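You operate a simulated robot arm through the tools that you are given. There is no shell and no other tool. Be economical: measure what you need, move in short steps, check, and stop when the job is done.

Carry out the task below with a simulated robot arm. There is one attempt and no reset: what you move stays moved.

TASK
Stack the small beige tub marked "6.3 %" from the top of the steel table with one drawer on top of the small beige tub that says "9.4 %".
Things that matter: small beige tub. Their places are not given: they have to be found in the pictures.

It is judged by the outcome, as a careful person would: the job done as asked, and still so three seconds after it is handed in. It fails if anything else is knocked over, pushed out of place, dropped, spilled or broken.

THE ROBOT
A 6-joint arm with a two-finger parallel gripper, fixed in place. Base frame: the origin is at the foot of the arm, x ahead of it, y to its left, z up; the work surface is at about z = 0. Lengths are in m, angles in degrees, forces in N, time in s.
With the tool pointing down near the work surface it reaches from about 0.18 to 0.46 m from the base axis. Its first joint turns from -70.0 to 70.0 degrees. Payload 1.9 kg.
Tool frame: the origin (TCP) lies between the finger pads and is the grasp point; the fingertips stand 0.023 m ahead of it; z points along the fingers, y is the line along which they close. The gripper opens to 0.094 m. The fingers are 0.038 m wide and 0.01 m thick; the gripper's body (0.054 by 0.096 m) begins 0.039 m behind the TCP.
Orientation is that of the tool frame in the base frame, as a unit quaternion [x, y, z, w]. With the fingers straight down and closing along the base's y, the tool's x points along the base's -x, its y along +y and its z along -z.

THE INTERFACE
- The arm moves only by the tool send_rows. Its argument "steps" is a list of rows, each a list of 7 numbers: the shift along the base's x, y, z in m, then the turn, a rotation vector about the base's x, y, z in degrees, then the finger opening in m, from 0 to 0.094. In form: [[x, y, z, wx, wy, wz, hand], ...]. A call has 1 to 8 rows; each row shifts and turns the commanded pose from where the row before left it. A row lasts 0.2 s, in which the tool goes at most 0.05 m and 8.6 degrees; a call with a longer step from one row to the next is refused whole, and so is a gripper value outside its range. A pose out of reach is approached as far as the arm can. The call stops where the force on the tool passes 40 N (or 10 N more than at its start, if that is more) or the arm is blocked; 0.2 s more then pass. The fingers move at their own pace (about 0.108 m/s each) and stop on an object; they squeeze with about 23 N. The grip force told is the motor's: it shows also when the fingers shut on nothing. Time passes only in rows, and 0.2 s behind the last, so rows that do not move let the fingers close. It gives the time, the measured TCP pose, the force on the tool (base axes), the opening and the grip force at its end, in the units of the frame above (readings bear some noise).
- Cameras (640 x 400 px; columns grow to the right, rows downward): "scene" is fixed at [0.0526, 0.3102, 0.4221]; the picture's right is [-0.80, -0.60, 0.00], its down [-0.36, 0.47, -0.81] and it looks along [0.49, -0.64, -0.59] (base axes); focal length 214 px, centre (320, 200). "wrist" rides on the gripper at [-0.039, 0, -0.044] in the tool frame; the picture's right is [0.00, -1.00, 0.00], its down [0.97, 0.00, -0.24] and it looks along [0.24, 0.00, 0.97] (tool axes); focal length 218 px, centre (320, 200).
- get_image(camera): a new picture of that camera. No time passes.
- pixel_to_xyz(camera, pixels): for up to 12 pixels [column, row] of the newest picture of that camera ("zoom" is the newest enlarged one), the place [x, y, z] in the base frame of the surface seen there, good to about 0.002 m. No time passes.
- enlarge(camera, box): a new picture of the part [left, top, right, bottom] of that camera's present view, enlarged. No time passes.
- close_job(): hands the job in; it is judged then, once.

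Work in short steps. Measure before you move; look again where a grasp or a placing could have gone wrong, and mend it. You have 60 turns and 24 pictures in all, the two below and enlarged ones among them. Open the gripper and draw the arm clear of the work before you hand the job in, unless the task says otherwise; then end with one line.

The tools are called after "Emit:" as a command line: name --pt "numbers of a row" for each row, then --argument value for the rest, lists and objects as JSON in quotes. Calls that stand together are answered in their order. send_rows: Moves the arm, as the interface text tells. Its arguments: {"type":"object","properties":{"steps":{"type":"array"}},"required":["steps"]} The other tools are called the same way: get_image (camera) takes a picture; pixel_to_xyz (camera, pixels) gives the place of the surface under pixels of a picture; enlarge (camera, box) takes an enlarged picture of a part of a camera's view; close_job () hands the job in.

At the start:

```text
time_s: 0.0
eef_pos: [0.2486, 0.0693, 0.3272]
ee_rot: [0.0, 1.0, 0.001, 0.0]
wrist_force: [-0.5, 0.3, 0.3]
finger_gap: 0.0942
gripper_force: 0.0
```

scene: 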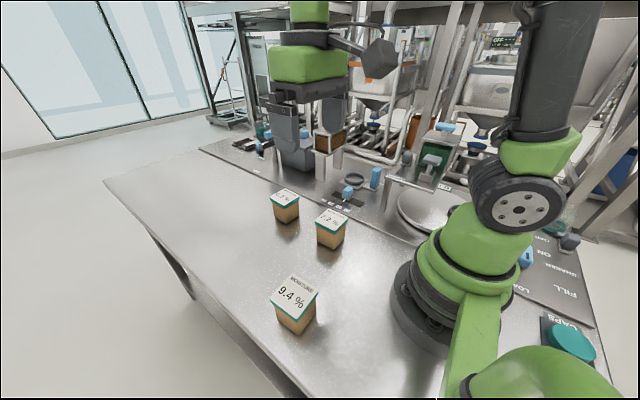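
wrist: 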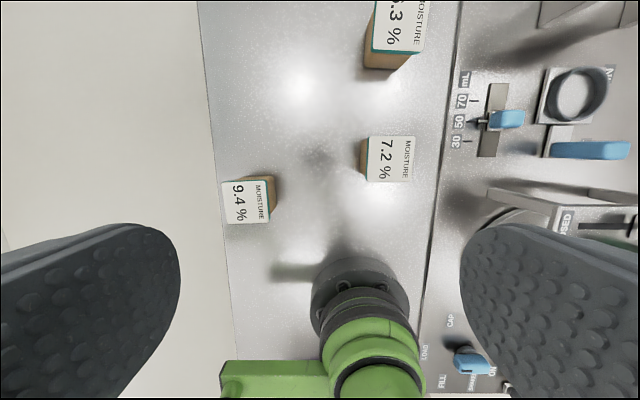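

The pictures show three tubs on the table (scene ~(285,205), (332,228), (295,303)) and maybe a fourth at (331,141). I'll enlarge to read the labels.

Emit:
enlarge --camera "scene" --box '[240, 110, 400, 260]'

Emit:
enlarge --camera "wrist" --box '[200, 0, 460, 240]'

Emit:
pixel_to_xyz --camera "wrist" --pixels '[[223, 182], [264, 181], [267, 223], [226, 223], [371, 137], [415, 137], [412, 181], [369, 180], [374, 48], [420, 51], [300, 150], [395, 20]]'

Emit:
pixel_to_xyz --camera "scene" --pixels '[[274, 201], [276, 191], [298, 194], [298, 204], [285, 198], [285, 215], [331, 141], [331, 216], [295, 290], [295, 325]]'

```text
2.67 times, centred on (320, 185) of scene
```

zoom: 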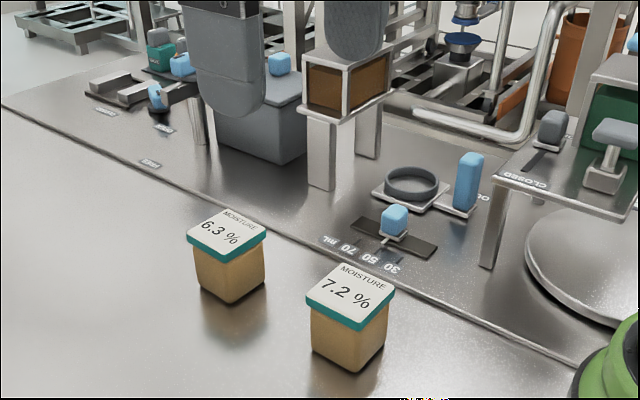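

```text
1.67 times, centred on (330, 120) of wrist
```

zoom: 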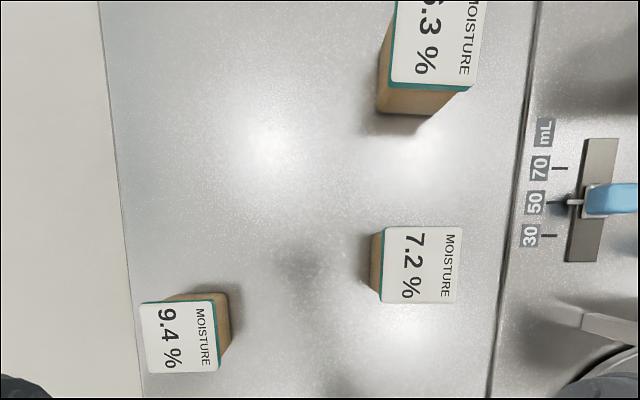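

```text
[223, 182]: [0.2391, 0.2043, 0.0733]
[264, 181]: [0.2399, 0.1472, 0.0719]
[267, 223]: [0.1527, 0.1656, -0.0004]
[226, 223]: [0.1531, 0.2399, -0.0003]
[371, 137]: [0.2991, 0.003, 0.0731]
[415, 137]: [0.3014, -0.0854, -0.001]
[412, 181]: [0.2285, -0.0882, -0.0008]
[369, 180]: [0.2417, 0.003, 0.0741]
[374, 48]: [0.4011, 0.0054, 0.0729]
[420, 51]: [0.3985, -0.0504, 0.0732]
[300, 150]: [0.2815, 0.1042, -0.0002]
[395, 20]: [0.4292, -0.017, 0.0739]
```

```text
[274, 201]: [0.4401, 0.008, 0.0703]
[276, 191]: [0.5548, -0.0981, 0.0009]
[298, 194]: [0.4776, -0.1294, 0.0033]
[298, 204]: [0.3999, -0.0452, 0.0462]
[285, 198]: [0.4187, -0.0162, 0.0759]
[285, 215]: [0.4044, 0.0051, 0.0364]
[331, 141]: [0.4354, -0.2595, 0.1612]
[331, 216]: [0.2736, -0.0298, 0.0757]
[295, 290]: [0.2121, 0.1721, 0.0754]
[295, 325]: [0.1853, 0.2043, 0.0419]
```

6.3 % tub is at about (0.428,-0.022), top z≈0.074; 9.4 % at about (0.21,0.175). I'll move above the 6.3 tub for a cleaner view.

Emit:
send_rows --pt "0.038 -0.023 -0.01 0 0 0 0.094" --pt "0.038 -0.023 -0.02 0 0 0 0.094" --pt "0.038 -0.023 -0.02 0 0 0 0.094" --pt "0.038 -0.022 -0.02 0 0 0 0.094" --pt "0 0 0 0 0 0 0.094"

Emit:
get_image --camera "wrist"

```text
time_s: 1.2
eef_pos: [0.4012, -0.0243, 0.2577]
ee_rot: [0.0, 1.0, 0.001, 0.0]
wrist_force: [0.1, 0.6, -0.2]
finger_gap: 0.0945
gripper_force: 0.0
```

```text
19 pictures are left
```

wrist: 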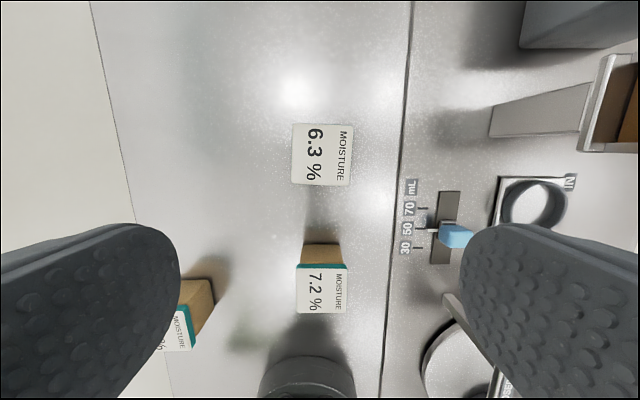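

The 6.3 lid is visible with corners near (293,123), (353,126), (351,186), (291,183). I'll measure just inside them.

Emit:
pixel_to_xyz --camera "wrist" --pixels '[[296, 126], [350, 128], [348, 183], [294, 181], [322, 154], [346, 268], [300, 268], [322, 290], [189, 305], [192, 347], [305, 216]]'

Emit:
enlarge --camera "wrist" --box '[270, 100, 380, 210]'

```text
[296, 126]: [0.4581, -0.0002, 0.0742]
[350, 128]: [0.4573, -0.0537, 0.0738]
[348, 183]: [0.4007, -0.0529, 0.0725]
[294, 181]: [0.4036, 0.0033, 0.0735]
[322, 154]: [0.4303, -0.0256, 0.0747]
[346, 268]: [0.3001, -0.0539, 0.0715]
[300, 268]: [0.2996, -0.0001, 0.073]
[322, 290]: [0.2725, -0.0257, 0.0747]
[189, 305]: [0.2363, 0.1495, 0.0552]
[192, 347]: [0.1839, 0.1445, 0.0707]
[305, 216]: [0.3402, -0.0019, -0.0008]
```

```text
3.64 times, centred on (325, 155) of wrist
```

zoom: 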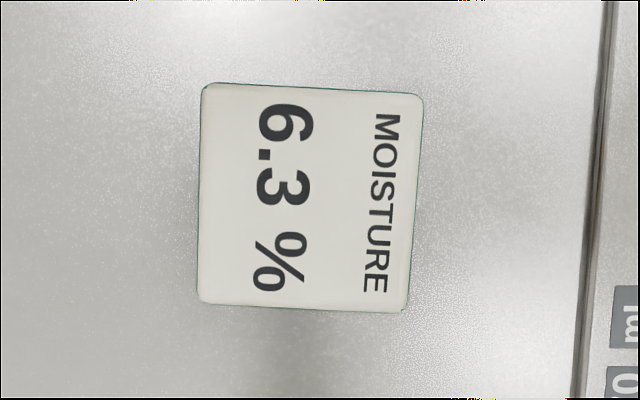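

Lid centre is (0.430,-0.026), about 0.06 wide, yawed about −3°. Aligning above it and descending to just over the lid.

Emit:
send_rows --pt "0.029 -0.0015 -0.02 0 0 -3 0.094" --pt "0 0 -0.045 0 0 0 0.094" --pt "0 0 -0.045 0 0 0 0.094" --pt "0 0 -0.03 0 0 0 0.094" --pt "0 0 0 0 0 0 0.094"

Emit:
get_image --camera "wrist"

Emit:
get_image --camera "scene"

```text
time_s: 2.4
eef_pos: [0.4294, -0.0229, 0.1164]
ee_rot: [0.027, 1.0, 0.0, -0.001]
wrist_force: [-0.9, -0.1, 0.9]
finger_gap: 0.0944
gripper_force: 0.1
```

```text
17 pictures are left
```

wrist: 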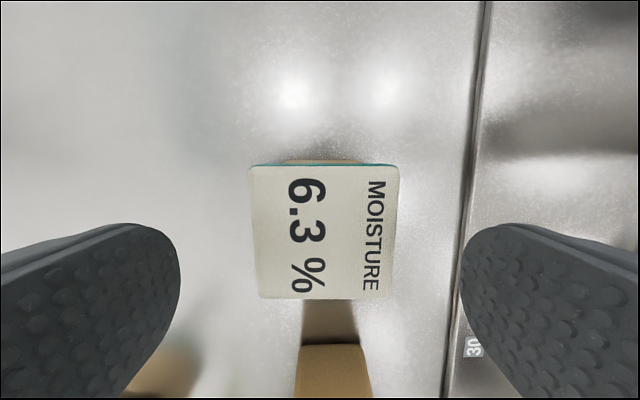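

```text
16 pictures are left
```

scene: 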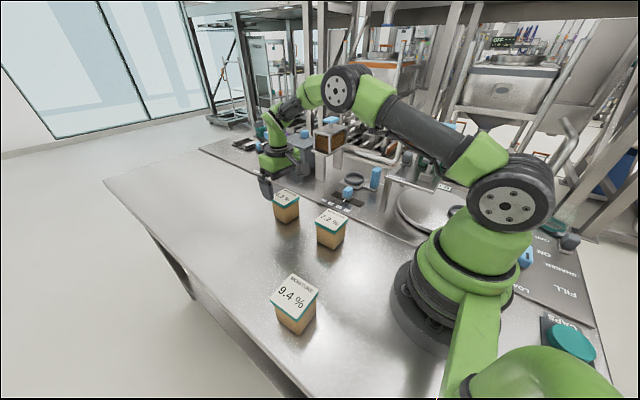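

Well centred. I check that the panel edge at the right (480,150) is flush before lowering.

Emit:
pixel_to_xyz --camera "wrist" --pixels '[[465, 180], [490, 180], [520, 180], [258, 230], [394, 230], [324, 230], [445, 270]]'

```text
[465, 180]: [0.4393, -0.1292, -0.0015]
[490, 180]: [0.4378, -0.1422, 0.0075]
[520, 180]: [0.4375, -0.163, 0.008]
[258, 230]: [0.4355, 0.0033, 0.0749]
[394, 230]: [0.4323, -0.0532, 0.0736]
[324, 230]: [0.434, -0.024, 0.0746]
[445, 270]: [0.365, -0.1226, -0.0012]
```

The panel is clear (y < −0.13). Descending to z≈0.048 with a 2 mm shift in y, then closing.

Emit:
send_rows --pt "0.001 -0.002 -0.034 0 0 0 0.094" --pt "0 0 -0.034 0 0 0 0.094" --pt "0 0 0 0 0 0 0.094" --pt "0 0 0 0 0 0 0.05" --pt "0 0 0 0 0 0 0.04" --pt "0 0 0 0 0 0 0.04"

```text
time_s: 3.8
eef_pos: [0.4311, -0.0266, 0.0511]
ee_rot: [0.026, 1.0, 0.001, 0.0]
wrist_force: [0.3, 0.4, -0.8]
finger_gap: 0.0598
gripper_force: 23.0
```

Gripped at 0.060 m opening with 23 N. Lifting.

Emit:
send_rows --pt "0 0 0.03 0 0 0 0.04" --pt "0 0 0.045 0 0 0 0.04" --pt "0 0 0.05 0 0 0 0.04" --pt "0 0 0.05 0 0 0 0.04" --pt "0 0 0 0 0 0 0.04"

Emit:
enlarge --camera "scene" --box '[220, 100, 380, 340]'

Emit:
get_image --camera "scene"

```text
time_s: 5.0
eef_pos: [0.4305, -0.0259, 0.2245]
ee_rot: [0.026, 1.0, 0.002, 0.0]
wrist_force: [0.0, -1.2, -1.4]
finger_gap: 0.0599
gripper_force: 22.6
```

```text
1.67 times, centred on (300, 220) of scene
```

zoom: 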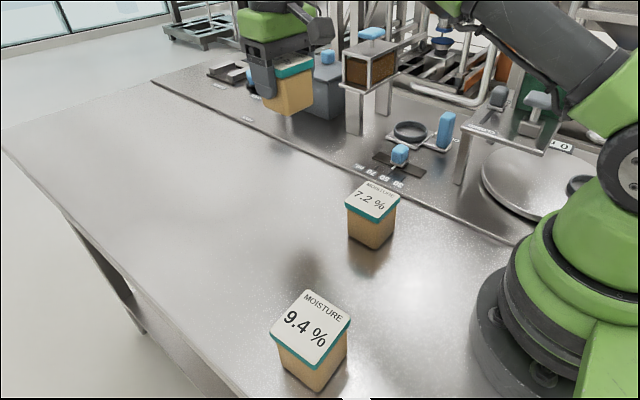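

```text
14 pictures are left
```

scene: 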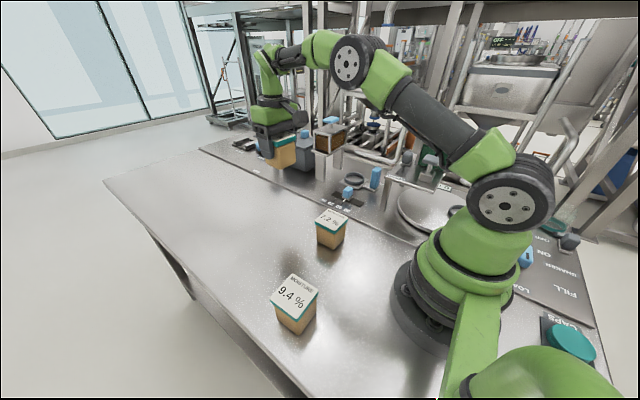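

Tub is held level. Now I measure the 9.4 lid from an enlarged scene view.

Emit:
enlarge --camera "scene" --box '[250, 260, 346, 340]'

```text
5.00 times, centred on (298, 300) of scene
```

zoom: 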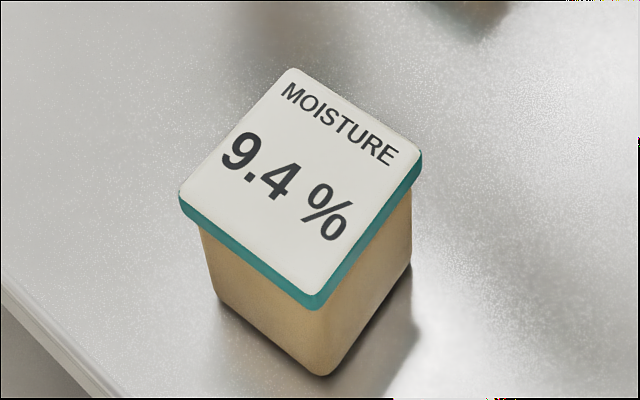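

Emit:
pixel_to_xyz --camera "zoom" --pixels '[[292, 74], [415, 155], [315, 290], [184, 193], [301, 180], [237, 131], [365, 222], [353, 114], [250, 241]]'

```text
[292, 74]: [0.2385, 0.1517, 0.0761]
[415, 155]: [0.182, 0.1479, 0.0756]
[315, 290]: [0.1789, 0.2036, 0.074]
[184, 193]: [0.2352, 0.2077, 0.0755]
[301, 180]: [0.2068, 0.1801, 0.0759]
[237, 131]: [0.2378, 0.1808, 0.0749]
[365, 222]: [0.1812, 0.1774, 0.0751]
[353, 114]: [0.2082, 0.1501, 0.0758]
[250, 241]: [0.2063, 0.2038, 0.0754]
```

9.4 lid centre ≈ (0.209,0.177), yaw ≈ +4°, same label direction. Carrying the tub there at height, turning +7°.

Emit:
send_rows --pt "-0.0277 0.0254 0 0 0 0.875 0.04" --pt "-0.0277 0.0254 0 0 0 0.875 0.04" --pt "-0.0277 0.0254 0 0 0 0.875 0.04" --pt "-0.0277 0.0254 0 0 0 0.875 0.04" --pt "-0.0277 0.0254 0 0 0 0.875 0.04" --pt "-0.0277 0.0254 0 0 0 0.875 0.04" --pt "-0.0277 0.0254 0 0 0 0.875 0.04" --pt "-0.0277 0.0254 0 0 0 0.875 0.04"

Emit:
send_rows --pt "0 0 -0.03 0 0 0 0.04" --pt "0 0 -0.03 0 0 0 0.04" --pt "0 0 0 0 0 0 0.04" --pt "0 0 0 0 0 0 0.04"

Emit:
enlarge --camera "scene" --box '[230, 200, 390, 350]'

```text
time_s: 6.8
eef_pos: [0.2087, 0.1789, 0.2242]
ee_rot: [-0.035, 0.999, 0.002, -0.001]
wrist_force: [-0.4, 0.4, -1.8]
finger_gap: 0.0599
gripper_force: 23.0
```

```text
time_s: 7.8
eef_pos: [0.2086, 0.1779, 0.1637]
ee_rot: [-0.035, 0.999, 0.001, 0.001]
wrist_force: [0.0, 0.3, -1.4]
finger_gap: 0.0596
gripper_force: 22.8
```

```text
2.67 times, centred on (310, 275) of scene
```

zoom: 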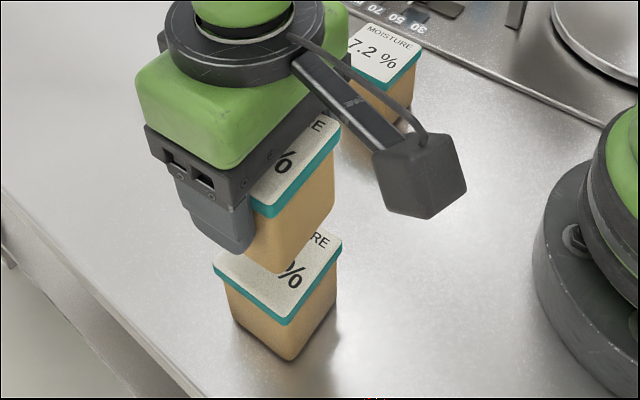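

Aligned; the bottom is about 0.037 m above the lid. Lowering to just short of contact, then gently on.

Emit:
send_rows --pt "0 -0.0005 -0.02 0 0 0 0.04" --pt "0 0 -0.012 0 0 0 0.04" --pt "0 0 0 0 0 0 0.04"

Emit:
enlarge --camera "scene" --box '[250, 230, 370, 340]'

```text
time_s: 8.6
eef_pos: [0.2084, 0.1761, 0.1309]
ee_rot: [-0.035, 0.999, 0.002, 0.0]
wrist_force: [-0.4, 0.6, -2.8]
finger_gap: 0.06
gripper_force: 23.1
```

```text
3.64 times, centred on (310, 285) of scene
```

zoom: 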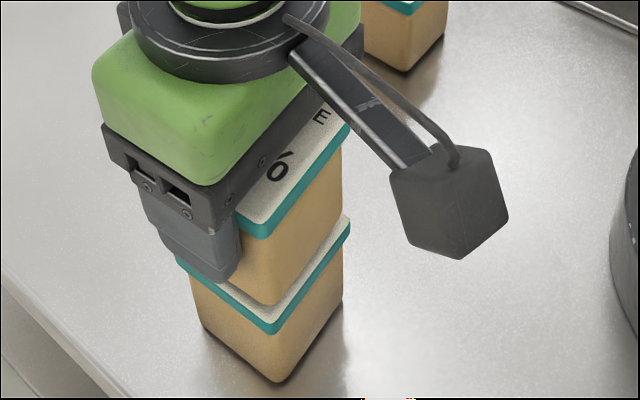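

Nearly down and centred on the lid. Stepping down in small increments while watching the force.

Emit:
send_rows --pt "0 0.0005 -0.003 0 0 0 0.04" --pt "0 0 0 0 0 0 0.04"

Emit:
send_rows --pt "0 0 -0.0015 0 0 0 0.04" --pt "0 0 0 0 0 0 0.04"

```text
time_s: 9.2
eef_pos: [0.2096, 0.1788, 0.1279]
ee_rot: [-0.035, 0.999, 0.002, 0.0]
wrist_force: [1.0, -0.5, -1.0]
finger_gap: 0.0598
gripper_force: 22.9
```

```text
time_s: 9.8
eef_pos: [0.2091, 0.1778, 0.1252]
ee_rot: [-0.035, 0.999, 0.002, -0.001]
wrist_force: [0.8, 0.1, -1.3]
finger_gap: 0.0597
gripper_force: 23.1
```

No contact force yet; continuing in 1 mm steps.

Emit:
send_rows --pt "0 0 -0.001 0 0 0 0.04" --pt "0 0 0 0 0 0 0.04"

Emit:
send_rows --pt "0 0 -0.0005 0 0 0 0.04" --pt "0 0 0 0 0 0 0.04"

Emit:
enlarge --camera "scene" --box '[260, 250, 360, 340]'

```text
time_s: 10.4
eef_pos: [0.2087, 0.1772, 0.1258]
ee_rot: [-0.035, 0.999, 0.001, 0.0]
wrist_force: [0.7, -0.9, -1.9]
finger_gap: 0.0597
gripper_force: 22.9
```

```text
time_s: 11.0
eef_pos: [0.2082, 0.1782, 0.1268]
ee_rot: [-0.035, 0.999, 0.001, 0.0]
wrist_force: [-0.7, -0.7, -2.0]
finger_gap: 0.0598
gripper_force: 22.5
```

```text
4.44 times, centred on (310, 295) of scene
```

zoom: 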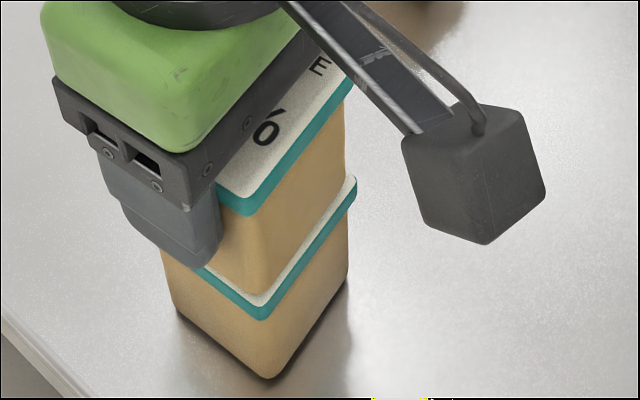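

Very close to contact; readings are noisy. Two more 1 mm steps.

Emit:
send_rows --pt "0 0 -0.001 0 0 0 0.04" --pt "0 0 0 0 0 0 0.04"

Emit:
send_rows --pt "0 0 -0.001 0 0 0 0.04" --pt "0 0 0 0 0 0 0.04"

```text
time_s: 11.6
eef_pos: [0.2085, 0.1774, 0.1243]
ee_rot: [-0.035, 0.999, 0.002, 0.0]
wrist_force: [-2.8, -0.5, 11.3]
finger_gap: 0.0598
gripper_force: 23.0
```

```text
time_s: 12.2
eef_pos: [0.2086, 0.1789, 0.1247]
ee_rot: [-0.035, 0.999, 0.001, 0.0]
wrist_force: [-0.1, 1.6, 16.0]
finger_gap: 0.06
gripper_force: 23.5
```

Contact (16 N up). Backing off 1 mm to ease it, then opening slowly and evenly.

Emit:
send_rows --pt "0 0 0.001 0 0 0 0.058" --pt "0 0 0 0 0 0 0.064" --pt "0 0 0 0 0 0 0.075" --pt "0 0 0 0 0 0 0.094" --pt "0 0 0 0 0 0 0.094"

Emit:
enlarge --camera "scene" --box '[250, 230, 370, 340]'

```text
time_s: 13.4
eef_pos: [0.2088, 0.1771, 0.1239]
ee_rot: [-0.035, 0.999, 0.002, 0.0]
wrist_force: [0.1, -0.8, -0.2]
finger_gap: 0.094
gripper_force: 0.1
```

```text
3.64 times, centred on (310, 285) of scene
```

zoom: 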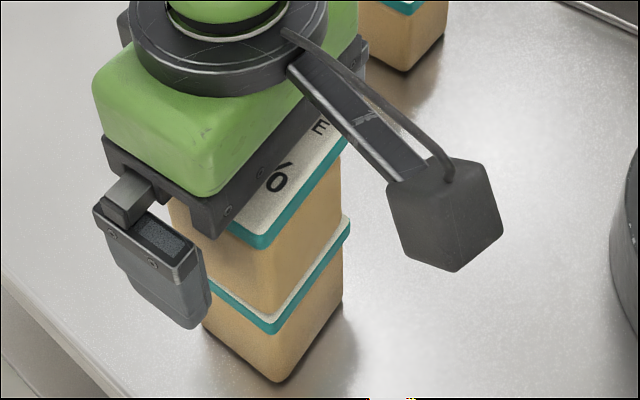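

Released with the tub sitting on the lid. Raising straight up and moving clear.

Emit:
send_rows --pt "0 0 0.025 0 0 0 0.094" --pt "0 0 0.04 0 0 0 0.094" --pt "0 0 0.045 0 0 0 0.094" --pt "0 0 0.045 0 0 0 0.094" --pt "0.03 -0.035 0.02 0 0 0 0.094" --pt "0.03 -0.035 0 0 0 0 0.094" --pt "0.02 -0.035 0 0 0 0 0.094" --pt "0 0 0 0 0 0 0.094"

Emit:
get_image --camera "scene"

```text
refused: row 5 steps farther than a row can; nothing moved
```

```text
8 pictures are left
```

scene: 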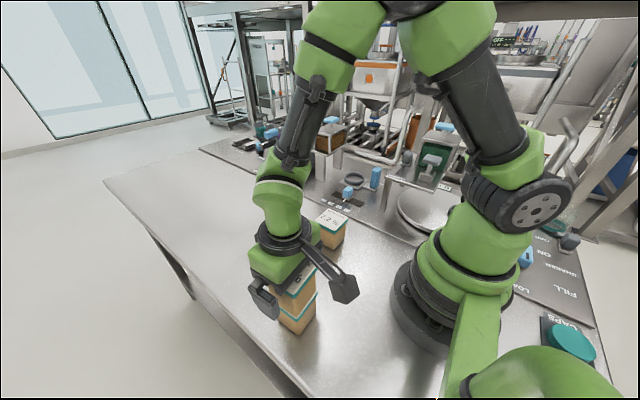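

One row was too long, so nothing moved; resending with shorter steps.

Emit:
send_rows --pt "0 0 0.025 0 0 0 0.094" --pt "0 0 0.04 0 0 0 0.094" --pt "0 0 0.045 0 0 0 0.094" --pt "0 0 0.045 0 0 0 0.094" --pt "0.03 -0.03 0.01 0 0 0 0.094" --pt "0.03 -0.035 0 0 0 0 0.094" --pt "0.02 -0.035 0 0 0 0 0.094" --pt "0 0 0 0 0 0 0.094"

Emit:
get_image --camera "scene"

Emit:
enlarge --camera "scene" --box '[240, 200, 370, 345]'

```text
time_s: 15.2
eef_pos: [0.29, 0.0793, 0.2878]
ee_rot: [-0.035, 0.999, 0.002, 0.001]
wrist_force: [1.1, -0.4, -1.1]
finger_gap: 0.0938
gripper_force: 0.1
```

```text
7 pictures are left
```

scene: 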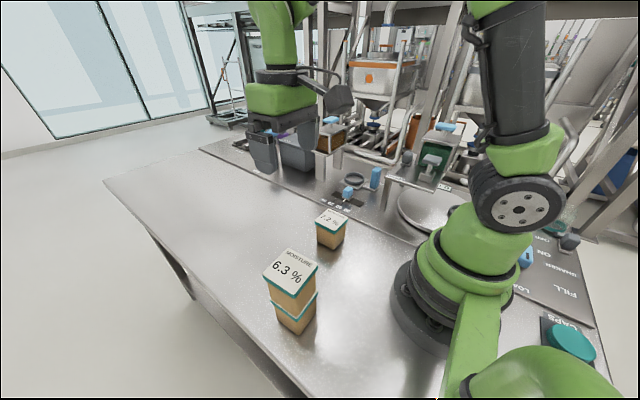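

```text
2.76 times, centred on (305, 272) of scene
```

zoom: 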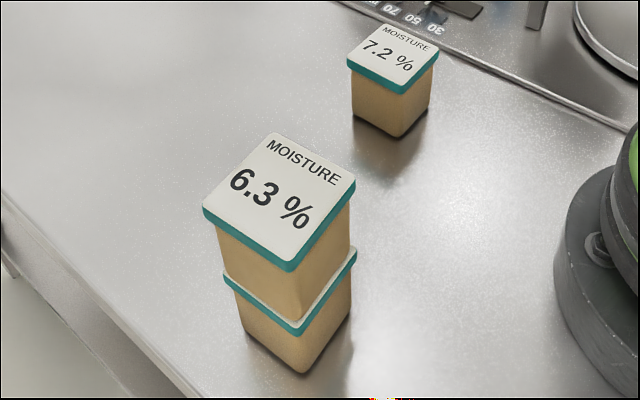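

The 6.3 % tub stands square and level on the 9.4 % tub, the 7.2 % tub is untouched, and the arm is clear with the gripper open. Handing in.

Emit:
close_job

```text
The job is handed in.
```

The "6.3 %" tub is now stacked on the "9.4 %" tub. It stood square and level when I handed the job in, with nothing else moved.
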